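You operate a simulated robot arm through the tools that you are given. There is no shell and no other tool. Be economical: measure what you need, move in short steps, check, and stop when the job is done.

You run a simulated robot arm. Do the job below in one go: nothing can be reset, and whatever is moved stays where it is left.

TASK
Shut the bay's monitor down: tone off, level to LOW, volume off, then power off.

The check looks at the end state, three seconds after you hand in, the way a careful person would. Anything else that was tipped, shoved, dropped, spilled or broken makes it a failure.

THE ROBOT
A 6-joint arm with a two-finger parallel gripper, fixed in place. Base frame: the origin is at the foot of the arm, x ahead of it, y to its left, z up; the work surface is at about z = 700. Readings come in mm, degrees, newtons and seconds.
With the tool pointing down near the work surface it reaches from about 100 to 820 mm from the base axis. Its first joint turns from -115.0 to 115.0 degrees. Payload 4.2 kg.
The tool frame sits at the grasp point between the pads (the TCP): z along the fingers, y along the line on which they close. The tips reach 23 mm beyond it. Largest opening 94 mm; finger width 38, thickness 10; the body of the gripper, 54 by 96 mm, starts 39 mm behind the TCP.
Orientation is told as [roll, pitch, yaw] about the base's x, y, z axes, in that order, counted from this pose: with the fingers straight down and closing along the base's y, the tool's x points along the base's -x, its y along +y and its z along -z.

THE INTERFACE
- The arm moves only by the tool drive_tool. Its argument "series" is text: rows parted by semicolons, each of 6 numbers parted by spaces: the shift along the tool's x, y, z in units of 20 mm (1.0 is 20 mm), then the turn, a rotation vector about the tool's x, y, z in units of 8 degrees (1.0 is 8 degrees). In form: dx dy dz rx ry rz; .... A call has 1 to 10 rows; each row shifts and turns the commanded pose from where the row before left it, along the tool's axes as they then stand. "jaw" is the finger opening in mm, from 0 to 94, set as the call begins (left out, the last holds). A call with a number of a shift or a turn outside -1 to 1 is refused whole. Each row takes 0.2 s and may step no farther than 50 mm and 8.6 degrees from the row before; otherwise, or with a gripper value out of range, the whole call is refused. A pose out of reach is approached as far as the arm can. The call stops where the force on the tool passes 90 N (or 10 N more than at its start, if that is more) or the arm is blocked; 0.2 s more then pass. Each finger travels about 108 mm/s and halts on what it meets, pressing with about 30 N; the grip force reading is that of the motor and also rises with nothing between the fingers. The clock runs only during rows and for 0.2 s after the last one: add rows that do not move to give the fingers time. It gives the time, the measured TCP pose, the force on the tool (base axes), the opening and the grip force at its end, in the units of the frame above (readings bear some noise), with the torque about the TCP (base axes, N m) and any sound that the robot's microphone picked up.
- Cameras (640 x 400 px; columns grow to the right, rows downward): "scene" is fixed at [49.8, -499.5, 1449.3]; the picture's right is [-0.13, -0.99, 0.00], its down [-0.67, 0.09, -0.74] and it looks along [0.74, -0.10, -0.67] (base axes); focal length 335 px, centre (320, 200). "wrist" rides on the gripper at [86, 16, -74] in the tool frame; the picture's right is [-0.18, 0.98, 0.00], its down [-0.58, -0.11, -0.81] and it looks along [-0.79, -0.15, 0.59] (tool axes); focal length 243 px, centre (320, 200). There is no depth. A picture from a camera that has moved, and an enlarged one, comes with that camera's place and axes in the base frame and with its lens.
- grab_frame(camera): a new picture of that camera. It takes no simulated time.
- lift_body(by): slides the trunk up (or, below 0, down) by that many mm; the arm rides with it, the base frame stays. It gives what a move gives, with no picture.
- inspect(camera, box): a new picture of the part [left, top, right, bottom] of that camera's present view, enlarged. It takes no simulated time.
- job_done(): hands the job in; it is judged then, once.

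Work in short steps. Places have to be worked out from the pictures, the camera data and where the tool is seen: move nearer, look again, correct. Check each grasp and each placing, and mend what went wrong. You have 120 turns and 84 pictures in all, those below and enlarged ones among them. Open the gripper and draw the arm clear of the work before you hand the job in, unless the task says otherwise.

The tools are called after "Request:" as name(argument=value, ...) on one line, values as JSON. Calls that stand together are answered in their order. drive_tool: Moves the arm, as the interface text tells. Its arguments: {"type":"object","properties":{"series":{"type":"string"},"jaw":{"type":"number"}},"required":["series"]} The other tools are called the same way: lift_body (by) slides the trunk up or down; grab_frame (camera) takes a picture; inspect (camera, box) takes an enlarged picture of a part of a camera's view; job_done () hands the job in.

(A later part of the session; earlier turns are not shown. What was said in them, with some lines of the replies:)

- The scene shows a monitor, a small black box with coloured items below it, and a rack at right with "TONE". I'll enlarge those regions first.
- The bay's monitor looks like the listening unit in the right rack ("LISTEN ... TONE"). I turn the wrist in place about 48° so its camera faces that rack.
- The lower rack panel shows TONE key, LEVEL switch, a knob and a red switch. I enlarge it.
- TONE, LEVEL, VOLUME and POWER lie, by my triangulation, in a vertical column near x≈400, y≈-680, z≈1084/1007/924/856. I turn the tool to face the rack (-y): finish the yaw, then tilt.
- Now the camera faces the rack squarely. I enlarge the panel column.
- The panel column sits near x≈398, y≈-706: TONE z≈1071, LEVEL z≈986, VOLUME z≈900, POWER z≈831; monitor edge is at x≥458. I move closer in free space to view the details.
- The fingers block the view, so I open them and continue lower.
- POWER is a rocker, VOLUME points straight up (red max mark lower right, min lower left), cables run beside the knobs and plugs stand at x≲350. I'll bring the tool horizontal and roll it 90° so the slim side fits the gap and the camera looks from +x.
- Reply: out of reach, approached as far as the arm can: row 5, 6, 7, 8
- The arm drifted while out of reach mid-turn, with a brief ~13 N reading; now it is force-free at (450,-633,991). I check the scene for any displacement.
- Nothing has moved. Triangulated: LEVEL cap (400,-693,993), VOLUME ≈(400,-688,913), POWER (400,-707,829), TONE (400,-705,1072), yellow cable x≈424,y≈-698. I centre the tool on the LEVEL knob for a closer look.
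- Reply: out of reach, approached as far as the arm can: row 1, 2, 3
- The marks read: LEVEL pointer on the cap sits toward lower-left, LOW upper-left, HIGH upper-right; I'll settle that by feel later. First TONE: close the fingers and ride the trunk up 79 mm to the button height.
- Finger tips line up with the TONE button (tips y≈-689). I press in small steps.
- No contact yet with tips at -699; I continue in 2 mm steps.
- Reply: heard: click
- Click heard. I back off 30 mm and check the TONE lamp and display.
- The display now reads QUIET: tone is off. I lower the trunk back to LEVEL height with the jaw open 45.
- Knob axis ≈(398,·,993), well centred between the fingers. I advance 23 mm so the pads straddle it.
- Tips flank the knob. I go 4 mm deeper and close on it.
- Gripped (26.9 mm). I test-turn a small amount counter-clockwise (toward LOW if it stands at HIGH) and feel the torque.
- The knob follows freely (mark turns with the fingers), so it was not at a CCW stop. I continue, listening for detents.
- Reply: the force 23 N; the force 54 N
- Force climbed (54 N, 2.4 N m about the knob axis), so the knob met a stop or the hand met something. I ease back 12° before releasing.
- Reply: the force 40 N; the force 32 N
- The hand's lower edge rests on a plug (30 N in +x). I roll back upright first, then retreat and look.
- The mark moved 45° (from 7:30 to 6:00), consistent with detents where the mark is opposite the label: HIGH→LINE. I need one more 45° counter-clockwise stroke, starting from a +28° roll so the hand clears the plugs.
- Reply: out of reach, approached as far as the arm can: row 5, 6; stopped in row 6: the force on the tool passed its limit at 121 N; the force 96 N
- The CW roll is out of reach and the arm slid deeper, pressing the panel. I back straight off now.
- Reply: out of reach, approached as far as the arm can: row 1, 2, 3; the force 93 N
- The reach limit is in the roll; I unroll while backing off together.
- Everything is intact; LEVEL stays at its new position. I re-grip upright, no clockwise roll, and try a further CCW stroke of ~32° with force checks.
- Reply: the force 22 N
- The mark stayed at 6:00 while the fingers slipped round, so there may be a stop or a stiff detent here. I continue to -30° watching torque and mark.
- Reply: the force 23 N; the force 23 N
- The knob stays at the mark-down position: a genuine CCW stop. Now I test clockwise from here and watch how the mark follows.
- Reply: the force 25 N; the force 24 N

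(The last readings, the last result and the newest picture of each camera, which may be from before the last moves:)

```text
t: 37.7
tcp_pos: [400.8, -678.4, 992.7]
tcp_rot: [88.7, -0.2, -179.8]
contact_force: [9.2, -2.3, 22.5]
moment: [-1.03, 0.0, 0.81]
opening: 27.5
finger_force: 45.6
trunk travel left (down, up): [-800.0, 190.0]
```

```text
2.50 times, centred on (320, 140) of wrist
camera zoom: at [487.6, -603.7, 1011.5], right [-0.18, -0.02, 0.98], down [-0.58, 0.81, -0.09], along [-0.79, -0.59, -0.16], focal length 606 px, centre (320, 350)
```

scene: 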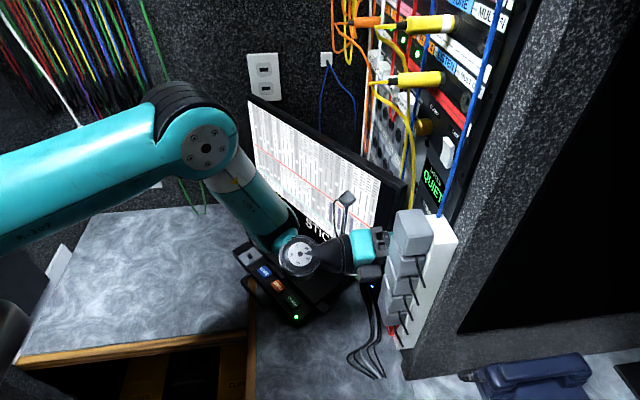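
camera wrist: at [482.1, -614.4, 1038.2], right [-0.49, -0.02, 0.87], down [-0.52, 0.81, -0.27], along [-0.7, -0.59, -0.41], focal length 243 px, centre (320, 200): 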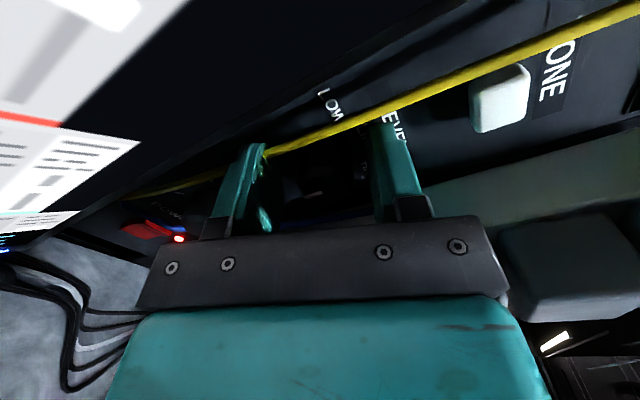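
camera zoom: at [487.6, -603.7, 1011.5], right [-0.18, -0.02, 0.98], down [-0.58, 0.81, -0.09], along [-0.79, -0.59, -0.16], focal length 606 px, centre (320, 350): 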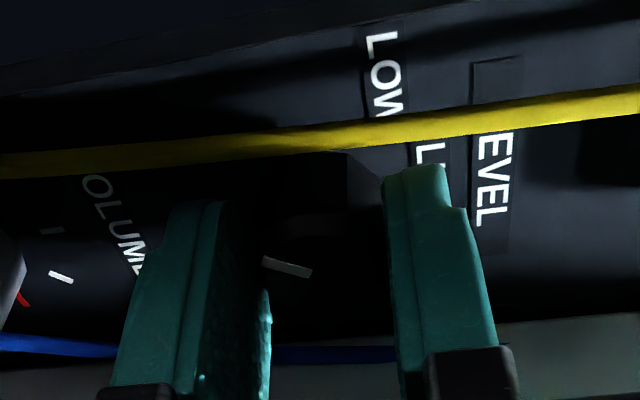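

The knob follows clockwise without torque. I re-grip from -30° and continue clockwise to find the other stop.

Request:
drive_tool(series="0 0 0 0 0 0; 0 0 0 0 0 0; 0 0 0 0 0 -1; 0 0 0 0 0 -1; 0 0 0 0 0 -1; 0 0 0 0 0 -0.9; 0 0 0 0 0 0", jaw=44)

Request:
drive_tool(series="0 0 0 0 0 0; 0 0 0 0 0 0; 0 0 0 0 0 0", jaw=10)

Request:
drive_tool(series="0 0 0 0 0 1; 0 0 0 0 0 1; 0 0 0 0 0 0")

Request:
drive_tool(series="0 0 0 0 0 1; 0 0 0 0 0 0.8; 0 0 0 0 0 0")

Request:
inspect(camera="wrist", box=[200, 60, 440, 220])

```text
t: 39.3
tcp_pos: [400.1, -678.7, 991.5]
tcp_rot: [88.3, -31.6, -179.1]
contact_force: [0.1, 0.7, 1.3]
moment: [0.0, 0.0, 0.04]
opening: 44.1
finger_force: 0.0
trunk travel left (down, up): [-800.0, 190.0]
```

```text
t: 40.1
tcp_pos: [400.1, -677.9, 993.5]
tcp_rot: [88.7, -31.4, -179.1]
contact_force: [3.9, -1.8, 4.9]
moment: [-0.65, 0.04, 0.5]
opening: 26.9
finger_force: 45.2
trunk travel left (down, up): [-800.0, 190.0]
```

```text
t: 40.9
tcp_pos: [400.5, -679.1, 993.6]
tcp_rot: [88.7, -15.4, -179.5]
contact_force: [6.3, -2.9, 10.4]
moment: [-0.57, 0.0, 1.34]
opening: 27.1
finger_force: 45.7
trunk travel left (down, up): [-800.0, 190.0]
```

```text
t: 41.7
tcp_pos: [401.4, -679.1, 993.2]
tcp_rot: [88.9, -1.0, -179.8]
contact_force: [12.0, -4.3, 16.0]
moment: [-0.93, -0.01, 0.76]
opening: 27.2
finger_force: 44.9
trunk travel left (down, up): [-800.0, 190.0]
```

```text
2.50 times, centred on (320, 140) of wrist
camera zoom: at [488.3, -604.1, 1010.3], right [-0.17, -0.02, 0.99], down [-0.59, 0.81, -0.08], along [-0.79, -0.59, -0.15], focal length 606 px, centre (320, 350)
```

zoom: 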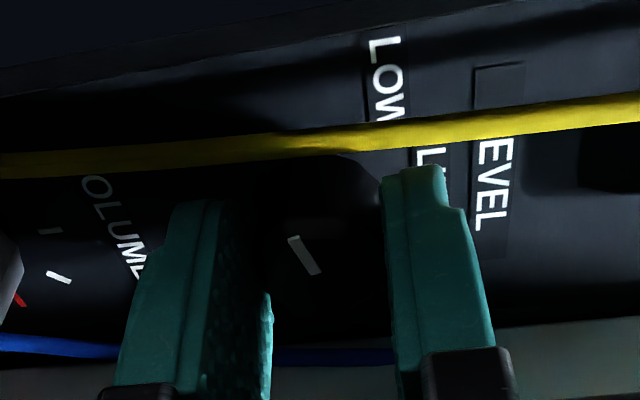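

The mark passed 7:30 to about 8:30 without a stop. I take another clockwise stroke.

Request:
drive_tool(series="0 0 0 0 0 0; 0 0 0 0 0 0; 0 0 0 0 0 -1; 0 0 0 0 0 -1; 0 0 0 0 0 -1; 0 0 0 0 0 -0.9; 0 0 0 0 0 0", jaw=44)

Request:
drive_tool(series="0 0 0 0 0 0; 0 0 0 0 0 0; 0 0 0 0 0 0", jaw=10)

Request:
drive_tool(series="0 0 0 0 0 1; 0 0 0 0 0 1; 0 0 0 0 0 0")

Request:
drive_tool(series="0 0 0 0 0 1; 0 0 0 0 0 0.8; 0 0 0 0 0 0")

Request:
inspect(camera="wrist", box=[200, 60, 440, 220])

```text
t: 43.3
tcp_pos: [399.3, -678.6, 990.8]
tcp_rot: [88.4, -32.5, -179.0]
contact_force: [-0.3, 1.4, 0.5]
moment: [0.03, 0.0, 0.0]
opening: 43.9
finger_force: 0.0
trunk travel left (down, up): [-800.0, 190.0]
```

```text
t: 44.1
tcp_pos: [399.9, -679.2, 993.3]
tcp_rot: [88.4, -32.3, -179.0]
contact_force: [3.4, -2.4, 4.9]
moment: [-0.58, 0.0, 0.45]
opening: 27.7
finger_force: 45.1
trunk travel left (down, up): [-800.0, 190.0]
```

```text
t: 44.9
tcp_pos: [400.9, -678.5, 993.2]
tcp_rot: [88.7, -16.2, -179.5]
contact_force: [6.8, -0.9, 9.9]
moment: [-0.67, 0.16, 0.71]
opening: 27.0
finger_force: 44.8
trunk travel left (down, up): [-800.0, 190.0]
```

```text
t: 45.7
tcp_pos: [401.3, -677.6, 991.6]
tcp_rot: [88.8, -1.9, -179.9]
contact_force: [5.4, -0.4, 15.5]
moment: [-0.88, 0.46, 0.28]
opening: 27.7
finger_force: 45.1
trunk travel left (down, up): [-800.0, 190.0]
```

```text
2.50 times, centred on (320, 140) of wrist
camera zoom: at [487.8, -603.9, 1009.1], right [-0.15, -0.02, 0.99], down [-0.59, 0.81, -0.07], along [-0.8, -0.59, -0.14], focal length 606 px, centre (320, 350)
```

zoom: 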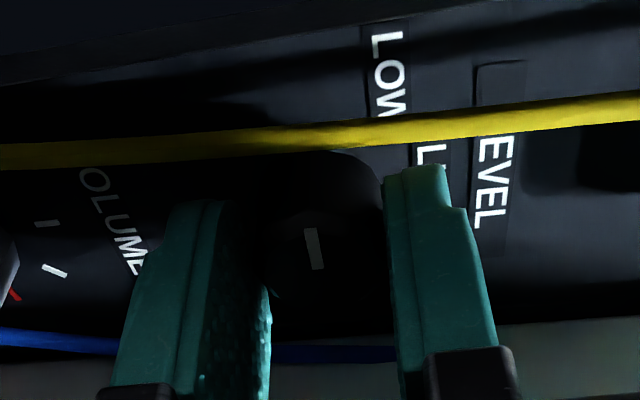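

Torque and slip at mark 9:00: the CW stop. So travel is 6:00–9:00 (90°, three positions), meaning the CCW stop is LOW, the start was LINE and CW is HIGH; the cap mark is just offset. I turn fully back counter-clockwise.

Request:
drive_tool(series="0 0 0 0 0 -1; 0 0 0 0 0 -1; 0 0 0 0 0 -1; 0 0 0 0 0 -0.8; 0 0 0 0 0 0")

Request:
drive_tool(series="0 0 0 0 0 0; 0 0 0 0 0 0; 0 0 0 0 0 1; 0 0 0 0 0 1; 0 0 0 0 0 1; 0 0 0 0 0 1; 0 0 0 0 0 0.3; 0 0 0 0 0 0", jaw=44)

Request:
drive_tool(series="0 0 0 0 0 0; 0 0 0 0 0 0; 0 0 0 0 0 0", jaw=10)

Request:
drive_tool(series="0 0 0 0 0 -1; 0 0 0 0 0 -1; 0 0 0 0 0 -1; 0 0 0 0 0 -1; 0 0 0 0 0 -0.3; 0 0 0 0 0 0")

Request:
inspect(camera="wrist", box=[200, 60, 440, 220])

```text
t: 46.9
tcp_pos: [401.1, -678.7, 992.8]
tcp_rot: [88.5, -32.4, -179.1]
contact_force: [4.4, 0.5, 18.7]
moment: [-0.98, 0.02, 0.1]
opening: 27.8
finger_force: 45.0
trunk travel left (down, up): [-800.0, 190.0]
```

```text
t: 48.7
tcp_pos: [400.0, -678.7, 991.6]
tcp_rot: [88.7, 2.1, -179.9]
contact_force: [0.2, -0.7, 0.0]
moment: [-0.01, -0.02, 0.0]
opening: 44.1
finger_force: 0.0
trunk travel left (down, up): [-800.0, 190.0]
```

```text
t: 49.5
tcp_pos: [399.2, -680.0, 993.1]
tcp_rot: [88.8, 2.0, -179.9]
contact_force: [0.5, -3.2, 8.0]
moment: [-0.82, 0.0, -0.44]
opening: 27.1
finger_force: 44.9
trunk travel left (down, up): [-800.0, 190.0]
```

```text
t: 50.9
tcp_pos: [399.1, -680.3, 993.8]
tcp_rot: [88.5, -32.4, -179.1]
contact_force: [-4.3, -5.9, 16.5]
moment: [-1.07, -0.01, -0.1]
opening: 26.8
finger_force: 45.1
trunk travel left (down, up): [-800.0, 190.0]
```

```text
2.50 times, centred on (320, 140) of wrist
camera zoom: at [482.1, -603.1, 963.2], right [0.37, -0.02, 0.93], down [-0.55, 0.8, 0.24], along [-0.75, -0.6, 0.29], focal length 606 px, centre (320, 350)
```

zoom: 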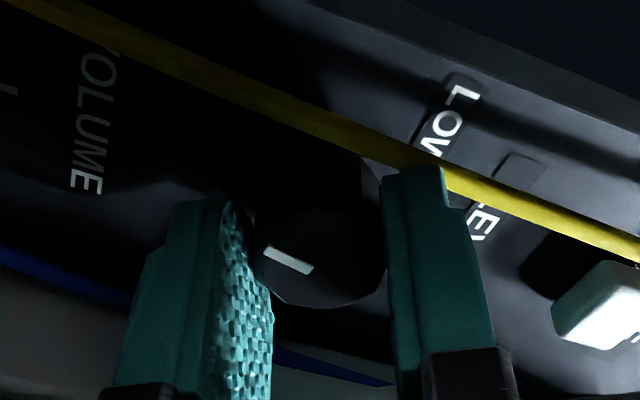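

The knob follows; one more stroke to bring it onto the CCW stop.

Request:
drive_tool(series="0 0 0 0 0 0; 0 0 0 0 0 0; 0 0 0 0 0 1; 0 0 0 0 0 1; 0 0 0 0 0 1; 0 0 0 0 0 1; 0 0 0 0 0 0.3; 0 0 0 0 0 0", jaw=44)

Request:
drive_tool(series="0 0 0 0 0 0; 0 0 0 0 0 0; 0 0 0 0 0 0", jaw=10)

Request:
drive_tool(series="0 0 0 0 0 -1; 0 0 0 0 0 -1; 0 0 0 0 0 -1; 0 0 0 0 0 -1; 0 0 0 0 0 -0.2; 0 0 0 0 0 0")

Request:
drive_tool(series="0 0 0 0 0 0; 0 0 0 0 0 0; 0 0 0 0 0 1; 0 0 0 0 0 1; 0 0 0 0 0 1; 0 0 0 0 0 1; 0 0 -0.6 0 0 0; 0 0 -0.6 0 0 0; 0 0 0 0 0 0", jaw=46)

Request:
inspect(camera="wrist", box=[100, 70, 480, 250])

```text
t: 52.7
tcp_pos: [398.7, -678.2, 991.5]
tcp_rot: [88.7, 2.1, -179.8]
contact_force: [0.1, 0.2, 0.5]
moment: [-0.03, 0.02, 0.01]
opening: 43.9
finger_force: 0.0
trunk travel left (down, up): [-800.0, 190.0]
```

```text
t: 53.5
tcp_pos: [399.6, -678.1, 992.8]
tcp_rot: [88.7, 2.1, -179.8]
contact_force: [-0.8, -2.3, 9.7]
moment: [-0.81, 0.02, -0.27]
opening: 27.5
finger_force: 44.8
trunk travel left (down, up): [-800.0, 190.0]
```

```text
t: 54.9
tcp_pos: [400.6, -679.0, 992.4]
tcp_rot: [88.4, -31.6, -178.9]
contact_force: [5.3, -0.3, 12.8]
moment: [-0.71, -0.4, 0.46]
opening: 27.5
finger_force: 45.3
trunk travel left (down, up): [-800.0, 190.0]
```

```text
t: 56.9
tcp_pos: [400.5, -655.0, 993.1]
tcp_rot: [88.6, 0.4, -179.9]
contact_force: [0.4, -0.2, -0.1]
moment: [0.04, -0.01, 0.01]
opening: 46.0
finger_force: 0.1
trunk travel left (down, up): [-800.0, 190.0]
```

```text
1.68 times, centred on (290, 160) of wrist
camera zoom: at [487.0, -580.1, 1012.6], right [-0.19, -0.02, 0.98], down [-0.58, 0.81, -0.09], along [-0.79, -0.59, -0.17], focal length 409 px, centre (370, 267)
```

zoom: 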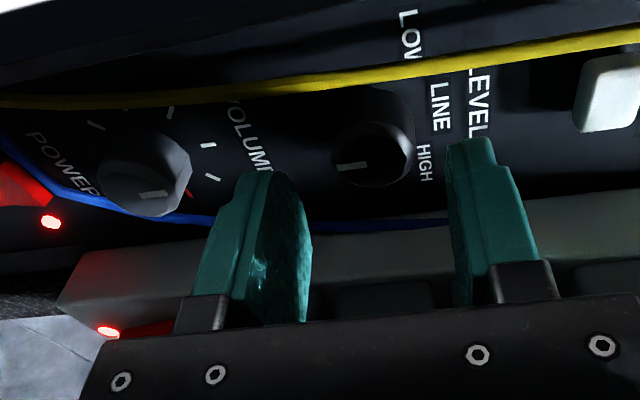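

LEVEL is at the CCW stop (LOW). Next VOLUME: I lower the trunk 81 mm to z≈912.

Request:
lift_body(by=-81)

Request:
inspect(camera="wrist", box=[200, 60, 440, 220])

```text
t: 58.0
tcp_pos: [400.2, -654.9, 912.8]
tcp_rot: [88.7, 0.6, -179.9]
contact_force: [0.2, 0.5, -0.3]
moment: [-0.02, -0.01, -0.01]
opening: 46.1
finger_force: 0.1
trunk travel left (down, up): [-720.0, 270.0]
```

```text
2.50 times, centred on (320, 140) of wrist
camera zoom: at [487.0, -580.3, 931.6], right [-0.19, -0.02, 0.98], down [-0.58, 0.81, -0.09], along [-0.79, -0.59, -0.17], focal length 606 px, centre (320, 350)
```

zoom: 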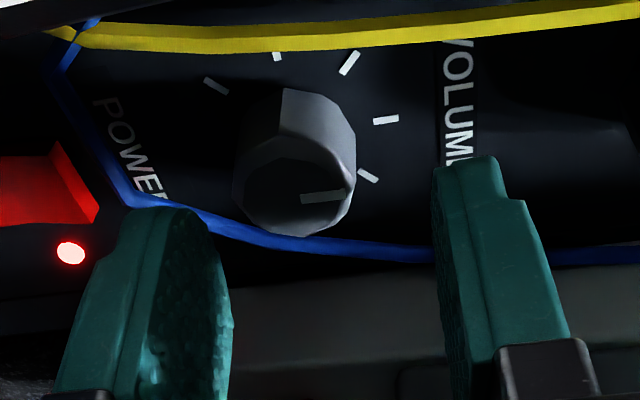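

VOLUME knob axis ≈ z 906. I shift down 6 mm, narrow to 40 mm and advance to straddle it.

Request:
drive_tool(series="0 -0.3 0 0 0 0; 0 0 0.4 0 0 0; 0 0 0.4 0 0 0; 0 0 0 0 0 0", jaw=42)

Request:
inspect(camera="wrist", box=[200, 60, 440, 220])

```text
t: 59.0
tcp_pos: [400.2, -670.7, 906.3]
tcp_rot: [88.7, 0.5, -179.9]
contact_force: [0.1, 0.3, 0.1]
moment: [-0.02, 0.01, 0.02]
opening: 42.1
finger_force: 0.0
trunk travel left (down, up): [-720.0, 270.0]
```

```text
2.50 times, centred on (320, 140) of wrist
camera zoom: at [487.1, -596.3, 925.3], right [-0.19, -0.02, 0.98], down [-0.58, 0.81, -0.09], along [-0.79, -0.59, -0.17], focal length 606 px, centre (320, 350)
```

zoom: 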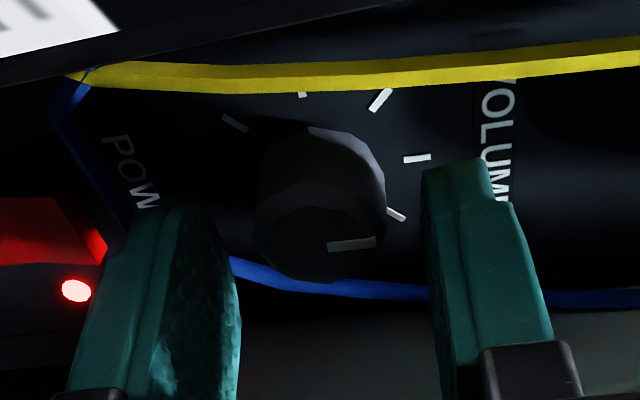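

Well centred. I go 5 mm deeper, grip and make a first CCW stroke.

Request:
drive_tool(series="0 0 0.25 0 0 0; 0 0 0 0 0 0")

Request:
drive_tool(series="0 0 0 0 0 0; 0 0 0 0 0 0; 0 0 0 0 0 0", jaw=10)

Request:
drive_tool(series="0 0 0 0 0 -1; 0 0 0 0 0 -1; 0 0 0 0 0 0")

Request:
drive_tool(series="0 0 0 0 0 -1; 0 0 0 0 0 -1; 0 0 0 0 0 0")

Request:
inspect(camera="wrist", box=[200, 60, 440, 220])

```text
t: 59.6
tcp_pos: [400.7, -676.7, 905.6]
tcp_rot: [88.7, 0.6, -179.9]
contact_force: [-0.5, -0.8, 0.2]
moment: [-0.02, 0.0, -0.02]
opening: 42.0
finger_force: 0.0
trunk travel left (down, up): [-720.0, 270.0]
```

```text
t: 60.4
tcp_pos: [399.0, -676.1, 904.2]
tcp_rot: [88.5, 0.5, -180.0]
contact_force: [-1.1, -1.7, -4.3]
moment: [-0.48, 0.0, 0.07]
opening: 27.6
finger_force: 45.6
trunk travel left (down, up): [-720.0, 270.0]
```

```text
t: 61.2
tcp_pos: [399.5, -675.2, 907.1]
tcp_rot: [88.6, -15.6, -179.4]
contact_force: [-0.6, -3.6, -5.8]
moment: [-0.54, -0.02, -0.69]
opening: 27.6
finger_force: 45.0
trunk travel left (down, up): [-720.0, 270.0]
```

```text
t: 62.0
tcp_pos: [400.6, -675.2, 904.9]
tcp_rot: [88.4, -31.6, -179.0]
contact_force: [-0.8, -1.1, -5.5]
moment: [-0.52, 0.03, -0.32]
opening: 27.7
finger_force: 45.0
trunk travel left (down, up): [-720.0, 270.0]
```

```text
2.50 times, centred on (320, 140) of wrist
camera zoom: at [482.7, -600.2, 876.4], right [0.36, -0.02, 0.93], down [-0.55, 0.8, 0.23], along [-0.75, -0.6, 0.28], focal length 606 px, centre (320, 350)
```

zoom: 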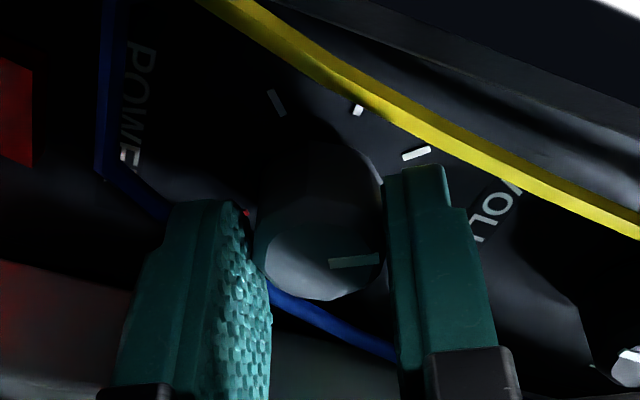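

The knob follows. I do two further strokes.

Request:
drive_tool(series="0 0 0 0 0 0; 0 0 0 0 0 0; 0 0 0 0 0 1; 0 0 0 0 0 1; 0 0 0 0 0 1; 0 0 0 0 0 1; 0 0 0 0 0 0.2; 0 0 0 0 0 0", jaw=42)

Request:
drive_tool(series="0 0 0 0 0 0; 0 0 0 0 0 0; 0 0 0 0 0 0; 0 0 0 0 0 -1; 0 0 0 0 0 -1; 0 0 0 0 0 -1; 0 0 0 0 0 -1; 0 0 0 0 0 -0.2; 0 0 0 0 0 0", jaw=10)

Request:
drive_tool(series="0 0 0 0 0 0; 0 0 0 0 0 0; 0 0 0 0 0 1; 0 0 0 0 0 1; 0 0 0 0 0 1; 0 0 0 0 0 1; 0 0 0 0 0 0.2; 0 0 0 0 0 0", jaw=42)

Request:
drive_tool(series="0 0 0 0 0 0; 0 0 0 0 0 0; 0 0 0 0 0 0; 0 0 0 0 0 -1; 0 0 0 0 0 -1; 0 0 0 0 0 -1; 0 0 0 0 0 -1; 0 0 0 0 0 -0.2; 0 0 0 0 0 0", jaw=10)

Request:
inspect(camera="wrist", box=[200, 60, 440, 220])

```text
t: 63.8
tcp_pos: [399.8, -677.0, 905.8]
tcp_rot: [88.7, 2.1, -179.8]
contact_force: [0.3, -0.2, 0.4]
moment: [0.0, 0.01, 0.02]
opening: 42.0
finger_force: 0.1
trunk travel left (down, up): [-720.0, 270.0]
```

```text
t: 65.8
tcp_pos: [400.0, -675.6, 905.7]
tcp_rot: [88.4, -31.6, -179.0]
contact_force: [-1.4, -0.4, -6.0]
moment: [-0.4, 0.01, 0.07]
opening: 27.5
finger_force: 45.1
trunk travel left (down, up): [-720.0, 270.0]
```

```text
t: 67.6
tcp_pos: [399.9, -676.6, 905.6]
tcp_rot: [88.6, 2.0, -179.9]
contact_force: [-0.4, -0.3, 0.0]
moment: [-0.01, 0.01, 0.03]
opening: 42.0
finger_force: 0.0
trunk travel left (down, up): [-720.0, 270.0]
```

```text
t: 69.6
tcp_pos: [399.4, -675.7, 905.3]
tcp_rot: [88.4, -31.7, -179.0]
contact_force: [-4.1, 11.8, -7.8]
moment: [-0.19, -0.03, 0.17]
opening: 27.4
finger_force: 44.9
trunk travel left (down, up): [-720.0, 270.0]
```

```text
2.50 times, centred on (320, 140) of wrist
camera zoom: at [482.8, -599.8, 876.5], right [0.36, -0.02, 0.93], down [-0.55, 0.8, 0.23], along [-0.75, -0.6, 0.27], focal length 606 px, centre (320, 350)
```

zoom: 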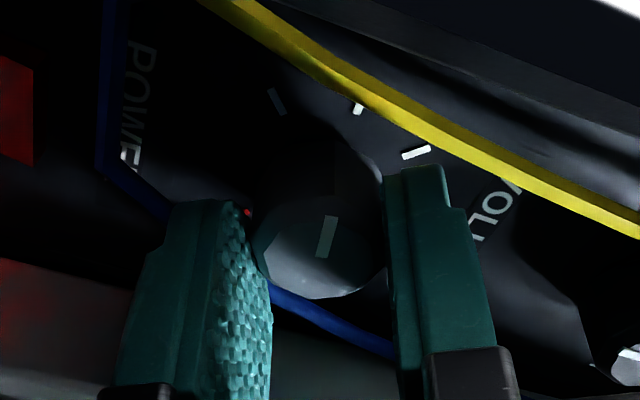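

Mark now near 8:40. Two more strokes, watching for the stop torque.

Request:
drive_tool(series="0 0 0 0 0 0; 0 0 0 0 0 0; 0 0 0 0 0 1; 0 0 0 0 0 1; 0 0 0 0 0 1; 0 0 0 0 0 1; 0 0 0 0 0 0.2; 0 0 0 0 0 0", jaw=42)

Request:
drive_tool(series="0 0 0 0 0 0; 0 0 0 0 0 0; 0 0 0 0 0 0; 0 0 0 0 0 -1; 0 0 0 0 0 -1; 0 0 0 0 0 -1; 0 0 0 0 0 -1; 0 0 0 0 0 -0.2; 0 0 0 0 0 0", jaw=10)

Request:
drive_tool(series="0 0 0 0 0 0; 0 0 0 0 0 0; 0 0 0 0 0 1; 0 0 0 0 0 1; 0 0 0 0 0 1; 0 0 0 0 0 1; 0 0 0 0 0 0.2; 0 0 0 0 0 0", jaw=42)

Request:
inspect(camera="wrist", box=[200, 60, 440, 220])

```text
t: 71.4
tcp_pos: [400.6, -675.9, 905.5]
tcp_rot: [88.7, 2.1, -179.9]
contact_force: [0.0, 1.0, -0.3]
moment: [0.01, -0.01, -0.01]
opening: 42.0
finger_force: 0.1
trunk travel left (down, up): [-720.0, 270.0]
```

```text
t: 73.4
tcp_pos: [399.1, -675.1, 905.2]
tcp_rot: [88.4, -31.6, -179.1]
contact_force: [-0.4, 4.9, -2.7]
moment: [-0.45, -0.02, -0.06]
opening: 27.0
finger_force: 45.1
trunk travel left (down, up): [-720.0, 270.0]
```

```text
t: 75.2
tcp_pos: [400.5, -675.7, 906.9]
tcp_rot: [88.7, 2.1, -179.9]
contact_force: [-1.2, -1.0, -0.4]
moment: [-0.03, 0.02, 0.01]
opening: 41.8
finger_force: 0.1
trunk travel left (down, up): [-720.0, 270.0]
```

```text
2.50 times, centred on (320, 140) of wrist
camera zoom: at [486.6, -601.0, 927.7], right [-0.22, -0.02, 0.98], down [-0.58, 0.81, -0.11], along [-0.79, -0.59, -0.19], focal length 606 px, centre (320, 350)
```

zoom: 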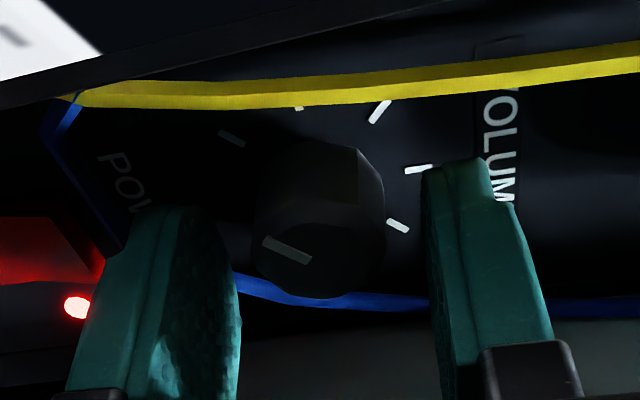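

Mark is now at the lower-left end tick (7:30), with no stop felt yet. One more stroke to make sure of the stop.

Request:
drive_tool(series="0 0 0 0 0 0; 0 0 0 0 0 0; 0 0 0 0 0 0; 0 0 0 0 0 -1; 0 0 0 0 0 0", jaw=10)

Request:
drive_tool(series="0 0 0 0 0 -1; 0 0 0 0 0 0")

Request:
drive_tool(series="0 0 0 0 0 -1; 0 0 0 0 0 -1; 0 0 0 0 0 0")

Request:
drive_tool(series="0 0 0 0 0 0; 0 0 0 0 0 0; 0 0 0 0 0 1; 0 0 0 0 0 1; 0 0 0 0 0 1; 0 0 0 0 0 1; 0 0 -0.6 0 0 0; 0 0 -0.5 0 0 0; 0 0 0 0 0 0", jaw=42)

Request:
inspect(camera="wrist", box=[160, 60, 440, 220])

```text
t: 76.4
tcp_pos: [400.7, -675.7, 904.9]
tcp_rot: [88.5, -6.1, -179.8]
contact_force: [1.3, 1.4, -3.5]
moment: [-0.55, -0.01, -0.94]
opening: 27.2
finger_force: 44.8
trunk travel left (down, up): [-720.0, 270.0]
```

```text
t: 77.0
tcp_pos: [399.1, -674.3, 905.3]
tcp_rot: [88.6, -14.1, -179.5]
contact_force: [-1.1, 6.6, -5.3]
moment: [-0.61, -0.03, -0.55]
opening: 27.0
finger_force: 45.0
trunk travel left (down, up): [-720.0, 270.0]
```

```text
t: 77.8
tcp_pos: [399.1, -675.9, 906.5]
tcp_rot: [88.4, -30.0, -179.1]
contact_force: [1.3, 1.6, -8.3]
moment: [-0.62, -0.03, -0.28]
opening: 27.0
finger_force: 45.4
trunk travel left (down, up): [-720.0, 270.0]
```

```text
t: 79.8
tcp_pos: [400.8, -653.5, 906.2]
tcp_rot: [88.8, 2.1, -179.9]
contact_force: [1.0, 0.5, -0.1]
moment: [0.0, -0.01, -0.02]
opening: 41.9
finger_force: 0.1
trunk travel left (down, up): [-720.0, 270.0]
```

```text
2.29 times, centred on (300, 140) of wrist
camera zoom: at [486.6, -579.1, 927.7], right [-0.22, -0.02, 0.98], down [-0.58, 0.81, -0.11], along [-0.79, -0.59, -0.19], focal length 555 px, centre (366, 337)
```

zoom: 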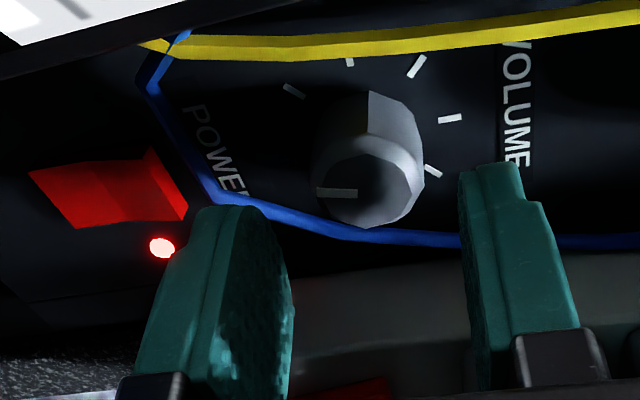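

Still no stop (mark ≈6:25). As with LEVEL, the mark likely reads 6:00 at its end. Another stroke.

Request:
drive_tool(series="0 0 0.6 0 0 0; 0 0 0.5 0 0 0; 0 0 0 0 0 0")

Request:
drive_tool(series="0 0 0 0 0 0; 0 0 0 0 0 0; 0 0 0 0 0 0; 0 0 0 0 0 -1; 0 0 0 0 0 0", jaw=10)

Request:
drive_tool(series="0 0 0 0 0 -1; 0 0 0 0 0 0")

Request:
drive_tool(series="0 0 0 0 0 -1; 0 0 0 0 0 -1; 0 0 0 0 0 0")

Request:
drive_tool(series="0 0 0 0 0 0; 0 0 0 0 0 0; 0 0 0 0 0 1; 0 0 0 0 0 1; 0 0 0 0 0 1; 0 0 0 0 0 1; 0 0 -0.6 0 0 0; 0 0 -0.5 0 0 0; 0 0 0 0 0 0", jaw=42)

Request:
inspect(camera="wrist", box=[160, 60, 440, 220])

```text
t: 80.6
tcp_pos: [400.2, -675.8, 906.5]
tcp_rot: [88.7, 2.1, -179.9]
contact_force: [-0.3, -0.5, -0.2]
moment: [0.0, -0.01, 0.01]
opening: 41.7
finger_force: 0.0
trunk travel left (down, up): [-720.0, 270.0]
```

```text
t: 81.8
tcp_pos: [400.1, -676.1, 905.9]
tcp_rot: [88.7, -6.0, -179.8]
contact_force: [0.8, 0.4, -2.0]
moment: [-0.58, 0.0, -0.82]
opening: 27.2
finger_force: 45.4
trunk travel left (down, up): [-720.0, 270.0]
```

```text
t: 82.4
tcp_pos: [400.0, -676.0, 905.4]
tcp_rot: [88.6, -14.0, -179.5]
contact_force: [-0.1, -0.6, -2.8]
moment: [-0.44, -0.25, 0.1]
opening: 26.8
finger_force: 45.2
trunk travel left (down, up): [-720.0, 270.0]
```

```text
t: 83.2
tcp_pos: [399.6, -675.7, 906.2]
tcp_rot: [88.4, -30.0, -179.1]
contact_force: [-1.0, 2.3, -2.0]
moment: [-0.34, -0.43, 0.16]
opening: 27.9
finger_force: 44.2
trunk travel left (down, up): [-720.0, 270.0]
```

```text
t: 85.2
tcp_pos: [398.7, -652.8, 906.0]
tcp_rot: [88.7, 2.1, -179.8]
contact_force: [0.1, 0.3, 0.3]
moment: [0.0, 0.04, -0.05]
opening: 42.1
finger_force: 0.1
trunk travel left (down, up): [-720.0, 270.0]
```

```text
2.29 times, centred on (300, 140) of wrist
camera zoom: at [486.6, -578.9, 927.8], right [-0.22, -0.02, 0.98], down [-0.58, 0.81, -0.11], along [-0.79, -0.59, -0.19], focal length 555 px, centre (366, 337)
```

zoom: 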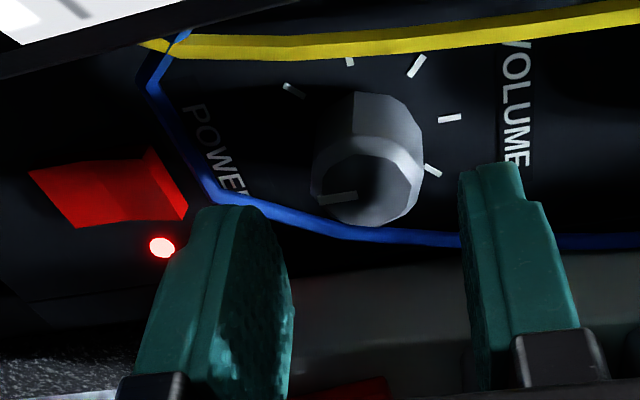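

Stop felt at mark 6:00 – VOLUME is at its off end. Now POWER: I inspect the rocker and the scene clearance before lowering toward the box on the desk (top ≈ z 755).

Request:
inspect(camera="wrist", box=[150, 70, 280, 180])

Request:
inspect(camera="scene", box=[200, 180, 440, 340])

```text
3.64 times, centred on (215, 125) of wrist
camera zoom: at [486.6, -578.9, 927.8], right [-0.22, -0.02, 0.98], down [-0.58, 0.81, -0.11], along [-0.79, -0.59, -0.19], focal length 882 px, centre (702, 473)
```

zoom: 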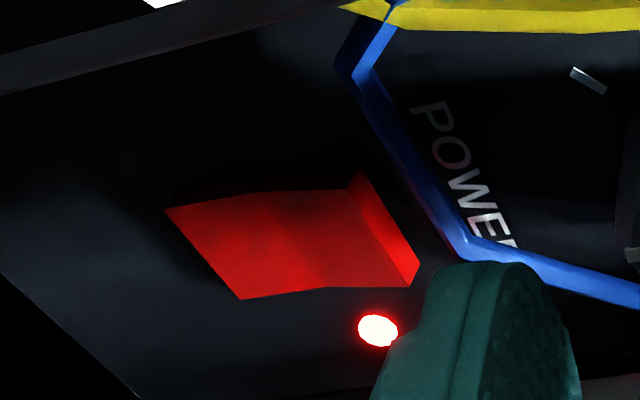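

```text
2.50 times, centred on (320, 260) of scene
camera zoom: at [49.8, -499.5, 1449.3], right [-0.13, -0.99, 0.0], down [-0.67, 0.09, -0.74], along [0.74, -0.1, -0.67], focal length 838 px, centre (320, 50)
```

zoom: 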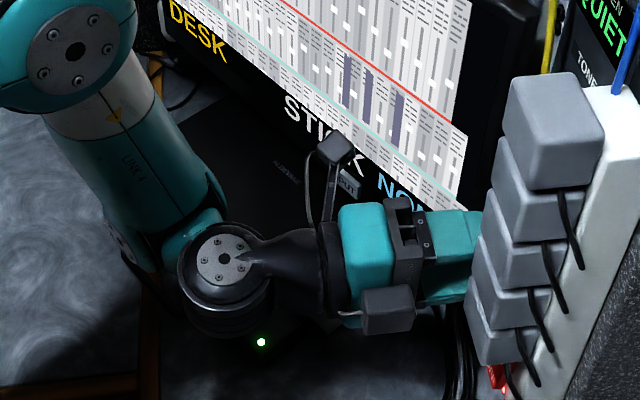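

The rocker spans z≈809–850 with its top end raised (lamp on), so pressing the top end switches it off; the blue cable runs at z≈861. I close the fingers and lower in two parts to z≈840.

Request:
drive_tool(series="0 0 0 0 0 -0.25; 0 0 0 0 0 0; 0 0 0 0 0 0", jaw=0)

Request:
lift_body(by=-40)

Request:
inspect(camera="scene", box=[200, 180, 440, 340])

```text
t: 86.0
tcp_pos: [400.1, -654.3, 905.6]
tcp_rot: [88.7, 0.1, -179.9]
contact_force: [-0.9, 0.9, -0.2]
moment: [0.01, 0.01, -0.02]
opening: 0.0
finger_force: 30.0
trunk travel left (down, up): [-720.0, 270.0]
```

```text
t: 86.9
tcp_pos: [399.8, -652.9, 865.6]
tcp_rot: [88.7, 0.2, -180.0]
contact_force: [-0.6, 0.2, 0.3]
moment: [-0.01, -0.01, -0.02]
opening: 0.0
finger_force: 29.9
trunk travel left (down, up): [-680.0, 310.0]
```

```text
2.50 times, centred on (320, 260) of scene
camera zoom: at [49.8, -499.5, 1449.3], right [-0.13, -0.99, 0.0], down [-0.67, 0.09, -0.74], along [0.74, -0.1, -0.67], focal length 838 px, centre (320, 50)
```

zoom: 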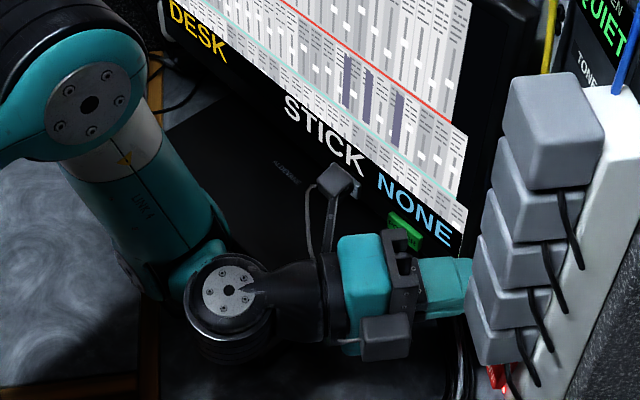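

Clearance over the box remains good. I lower the last 26 mm and look at the alignment.

Request:
lift_body(by=-26)

Request:
drive_tool(series="0 0 0.4 0 0 0; 0 0 0.4 0 0 0; 0 0 0 0 0 0")

Request:
inspect(camera="wrist", box=[200, 60, 440, 220])

```text
t: 87.6
tcp_pos: [400.2, -654.6, 838.6]
tcp_rot: [88.8, 0.1, -180.0]
contact_force: [-0.3, -0.8, -0.4]
moment: [-0.02, 0.01, -0.04]
opening: 0.3
finger_force: 30.0
trunk travel left (down, up): [-654.0, 336.0]
```

```text
t: 88.4
tcp_pos: [399.8, -669.5, 840.0]
tcp_rot: [88.6, 0.1, -180.0]
contact_force: [-0.7, -0.3, -0.1]
moment: [0.0, -0.01, -0.02]
opening: 0.0
finger_force: 29.9
trunk travel left (down, up): [-654.0, 336.0]
```

```text
2.50 times, centred on (320, 140) of wrist
camera zoom: at [487.2, -594.8, 858.5], right [-0.19, -0.02, 0.98], down [-0.58, 0.81, -0.09], along [-0.79, -0.59, -0.16], focal length 606 px, centre (320, 350)
```

zoom: 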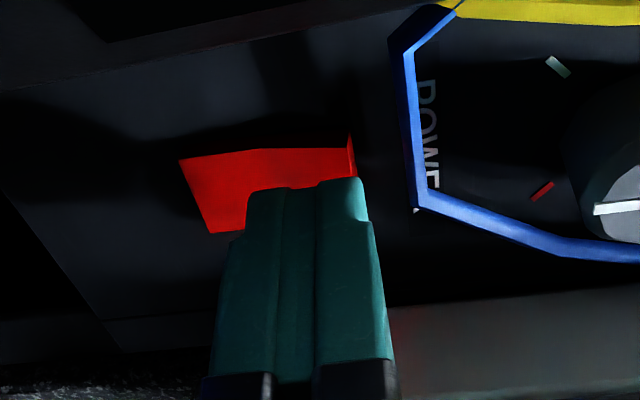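

Aligned on the upper half of the rocker. I shift up 3 mm and press in small steps.

Request:
drive_tool(series="0 0.15 0.2 0 0 0; 0 0 0.15 0 0 0; 0 0 0.1 0 0 0; 0 0 0 0 0 0")

Request:
drive_tool(series="0 0 0.1 0 0 0; 0 0 0 0 0 0")

Request:
inspect(camera="wrist", box=[200, 60, 440, 220])

```text
t: 89.4
tcp_pos: [400.0, -679.2, 841.8]
tcp_rot: [88.6, 0.1, -180.0]
contact_force: [0.1, 0.0, -0.2]
moment: [0.03, -0.01, 0.0]
opening: 0.2
finger_force: 29.9
trunk travel left (down, up): [-654.0, 336.0]
```

```text
t: 90.0
tcp_pos: [400.0, -680.0, 842.3]
tcp_rot: [88.6, 0.1, -180.0]
contact_force: [1.0, 1.2, 0.3]
moment: [-0.03, 0.05, 0.01]
opening: 0.0
finger_force: 29.8
trunk travel left (down, up): [-654.0, 336.0]
```

```text
2.50 times, centred on (320, 140) of wrist
camera zoom: at [487.3, -606.0, 861.2], right [-0.19, -0.02, 0.98], down [-0.58, 0.81, -0.09], along [-0.79, -0.59, -0.16], focal length 606 px, centre (320, 350)
```

zoom: 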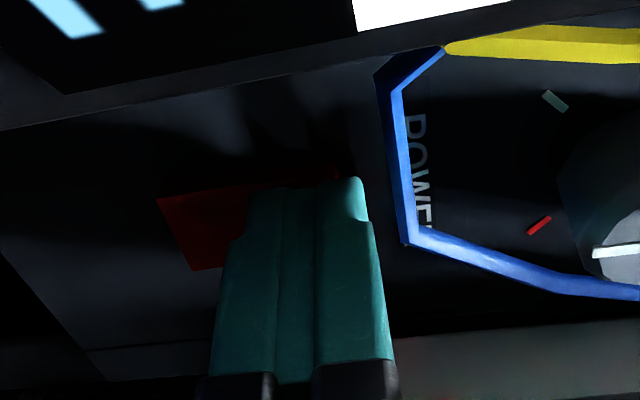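

The rocker now looks dark — shadow or off. I press slightly further until I feel the stop or hear a click.

Request:
drive_tool(series="0 0 0.1 0 0 0; 0 0 0.1 0 0 0; 0 0 0 0 0 0")

Request:
drive_tool(series="0 0 0.1 0 0 0; 0 0 0 0 0 0")

```text
t: 90.8
tcp_pos: [400.5, -682.9, 842.0]
tcp_rot: [88.6, 0.0, -179.9]
contact_force: [-4.7, 44.0, 4.1]
moment: [0.36, 0.03, -0.17]
opening: 0.1
finger_force: 30.5
trunk travel left (down, up): [-654.0, 336.0]
heard: click
```

```text
t: 91.4
tcp_pos: [399.7, -683.6, 842.1]
tcp_rot: [88.5, 0.0, -179.8]
contact_force: [-4.4, 80.6, 6.2]
moment: [0.64, 0.09, -0.27]
opening: 0.0
finger_force: 29.7
trunk travel left (down, up): [-654.0, 336.0]
```

Click heard and firm bottom. I back off and check lamp and rocker.

Request:
drive_tool(series="0 0 -0.5 0 0 0; 0 0 -0.5 0 0 0; 0 0 -0.5 0 0 0; 0 0 -0.4 0 0 0; 0 0 0 0 0 0")

Request:
grab_frame(camera="wrist")

Request:
inspect(camera="wrist", box=[200, 60, 440, 220])

```text
t: 92.6
tcp_pos: [399.7, -647.3, 841.4]
tcp_rot: [88.7, 0.1, -179.9]
contact_force: [0.3, 0.2, -0.3]
moment: [-0.03, -0.03, 0.01]
opening: 0.0
finger_force: 29.7
trunk travel left (down, up): [-654.0, 336.0]
```

```text
27 pictures are left
camera wrist: at [487.2, -573.7, 861.7], right [-0.19, -0.02, 0.98], down [-0.58, 0.81, -0.09], along [-0.79, -0.59, -0.16], focal length 243 px, centre (320, 200)
```

wrist: 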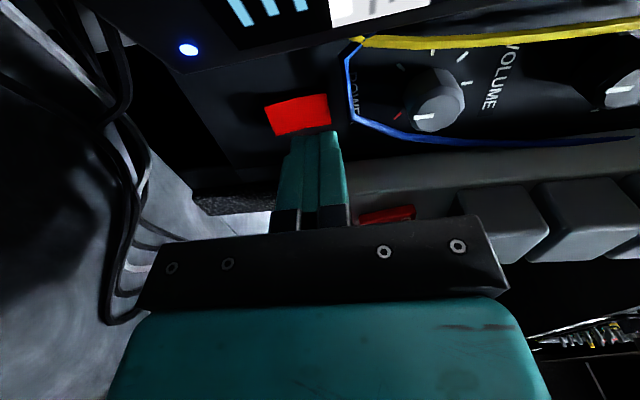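

```text
2.50 times, centred on (320, 140) of wrist
camera zoom: at [487.2, -573.7, 861.7], right [-0.19, -0.02, 0.98], down [-0.58, 0.81, -0.09], along [-0.79, -0.59, -0.16], focal length 606 px, centre (320, 350)
```

zoom: 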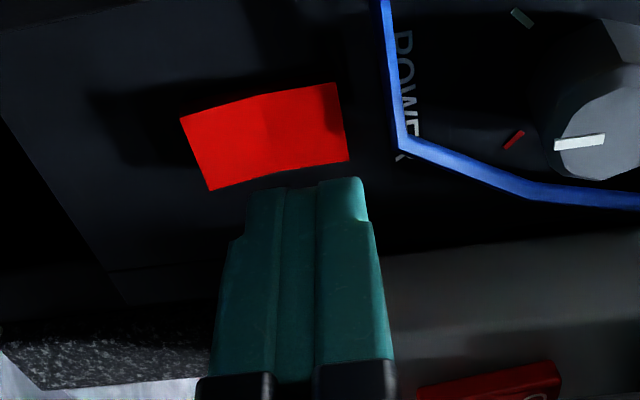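

The rocker has flipped. I raise the arm by trunk, move away from the panel, and check the lamp, knobs and display.

Request:
lift_body(by=150)

Request:
drive_tool(series="0.8 0 -0.3 0 0 0; 0.8 0 -0.3 0 0 0; 0.8 0 -0.2 0 0 0; 0 0 0 0 0 0")

Request:
grab_frame(camera="wrist")

Request:
grab_frame(camera="scene")

```text
t: 94.3
tcp_pos: [399.8, -648.7, 992.4]
tcp_rot: [88.7, 0.0, -179.9]
contact_force: [-0.2, 0.3, 0.6]
moment: [0.02, 0.01, 0.01]
opening: 0.0
finger_force: 30.1
trunk travel left (down, up): [-804.0, 186.0]
```

```text
t: 95.3
tcp_pos: [448.2, -631.1, 993.4]
tcp_rot: [88.6, -0.1, -179.9]
contact_force: [0.7, 0.6, 1.2]
moment: [0.01, -0.01, 0.02]
opening: 0.0
finger_force: 29.9
trunk travel left (down, up): [-804.0, 186.0]
```

```text
25 pictures are left
camera wrist: at [535.2, -557.3, 1011.8], right [-0.18, -0.02, 0.98], down [-0.58, 0.81, -0.09], along [-0.79, -0.59, -0.16], focal length 243 px, centre (320, 200)
```

wrist: 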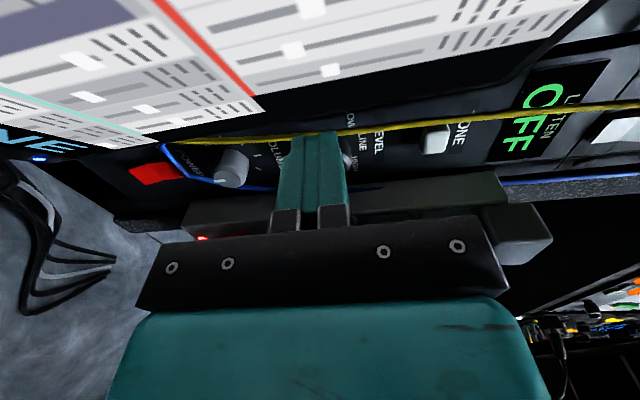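

```text
24 pictures are left
```

scene: 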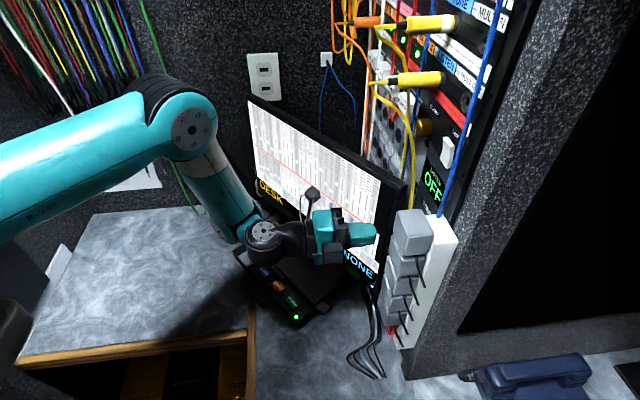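

The display now reads OFF and the power lamp is out; nothing else is disturbed. I raise the arm clear, open the gripper and check the knobs once more.

Request:
lift_body(by=170)

Request:
drive_tool(series="0.8 0 -0.7 0 0 0; 0.8 0 -0.7 0 0 0; 0.8 0 -0.7 0 0 0; 0.8 0 -0.7 0 0 0; 0 0 0 0 0 0", jaw=60)

Request:
grab_frame(camera="wrist")

Request:
grab_frame(camera="scene")

```text
t: 97.3
tcp_pos: [447.7, -632.2, 1163.9]
tcp_rot: [88.7, 0.2, -179.9]
contact_force: [-0.2, -0.1, 0.6]
moment: [-0.01, -0.01, -0.01]
opening: 0.0
finger_force: 29.1
trunk travel left (down, up): [-974.0, 16.0]
```

```text
t: 98.5
tcp_pos: [514.7, -582.4, 1165.3]
tcp_rot: [88.1, 0.5, -179.7]
contact_force: [-0.6, 0.0, 0.1]
moment: [-0.02, -0.03, -0.01]
opening: 60.0
finger_force: 0.0
out of reach, approached as far as the arm can: row 3
trunk travel left (down, up): [-974.0, 16.0]
```

```text
23 pictures are left
camera wrist: at [601.3, -507.2, 1185.2], right [-0.19, -0.03, 0.98], down [-0.58, 0.81, -0.09], along [-0.79, -0.59, -0.18], focal length 243 px, centre (320, 200)
```

wrist: 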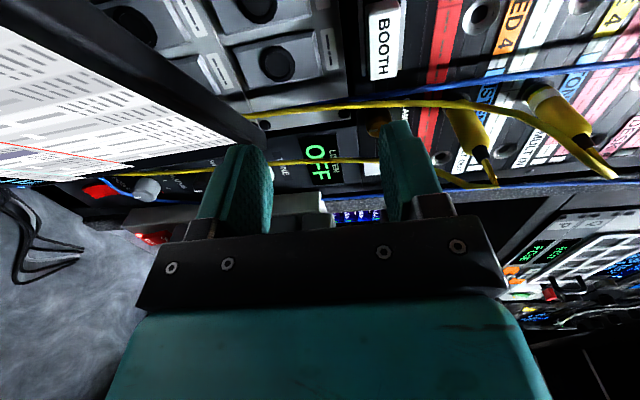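

```text
22 pictures are left
```

scene: 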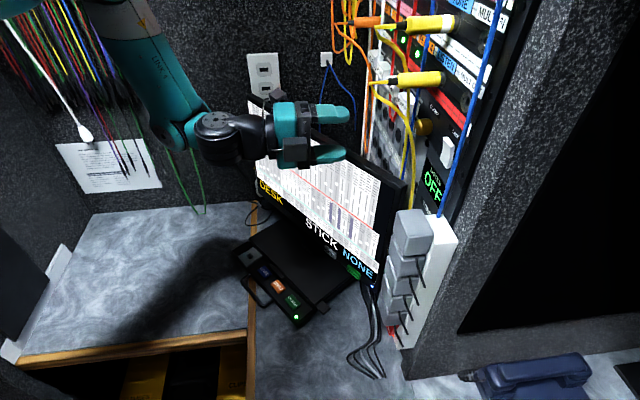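

The arm is clear and the gripper open. A last enlarged look at the knobs and power strip.

Request:
inspect(camera="wrist", box=[70, 140, 250, 260])

Request:
inspect(camera="scene", box=[340, 180, 480, 360])

```text
3.33 times, centred on (160, 200) of wrist
camera zoom: at [601.3, -507.2, 1185.2], right [-0.19, -0.03, 0.98], down [-0.58, 0.81, -0.09], along [-0.79, -0.59, -0.18], focal length 809 px, centre (853, 200)
```

zoom: 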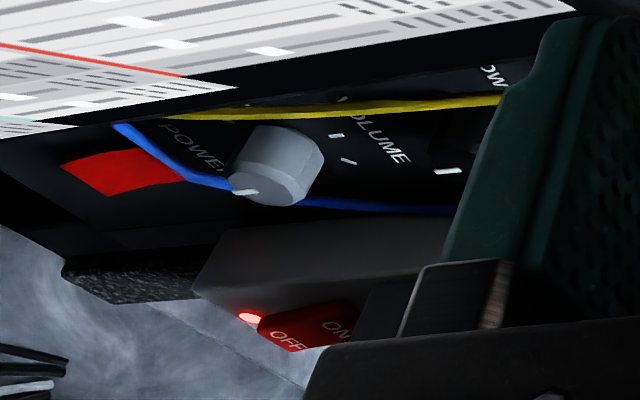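

```text
2.22 times, centred on (410, 270) of scene
camera zoom: at [49.8, -499.5, 1449.3], right [-0.13, -0.99, 0.0], down [-0.67, 0.09, -0.74], along [0.74, -0.1, -0.67], focal length 744 px, centre (120, 44)
```

zoom: 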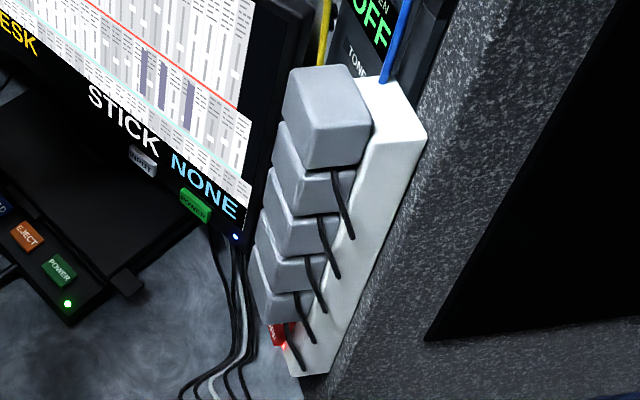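

All controls hold their states, the strip is still on and the plugs are undisturbed, so I hand in.

Request:
job_done()

```text
The job is handed in.
```

I shut the bay's monitor down in the order you gave: tone off, level to LOW, volume off, then power off. Its display now reads OFF and the power lamp is out.

- **Knob marks:** The LEVEL and VOLUME cap marks don't line up with their labels. I set LOW and volume off by turning each knob to its counter-clockwise stop. For LEVEL I also tested the clockwise stop, and the 90° of travel fits the three labelled positions. Only the stops confirm these two settings.
- **Contacts:** The gripper leaned on one of the power strip's plugs at about 30 N. Later it pressed the panel around the LEVEL knob at up to 121 N when a roll went out of reach. Pictures taken afterwards show nothing moved, and the power strip is still on.
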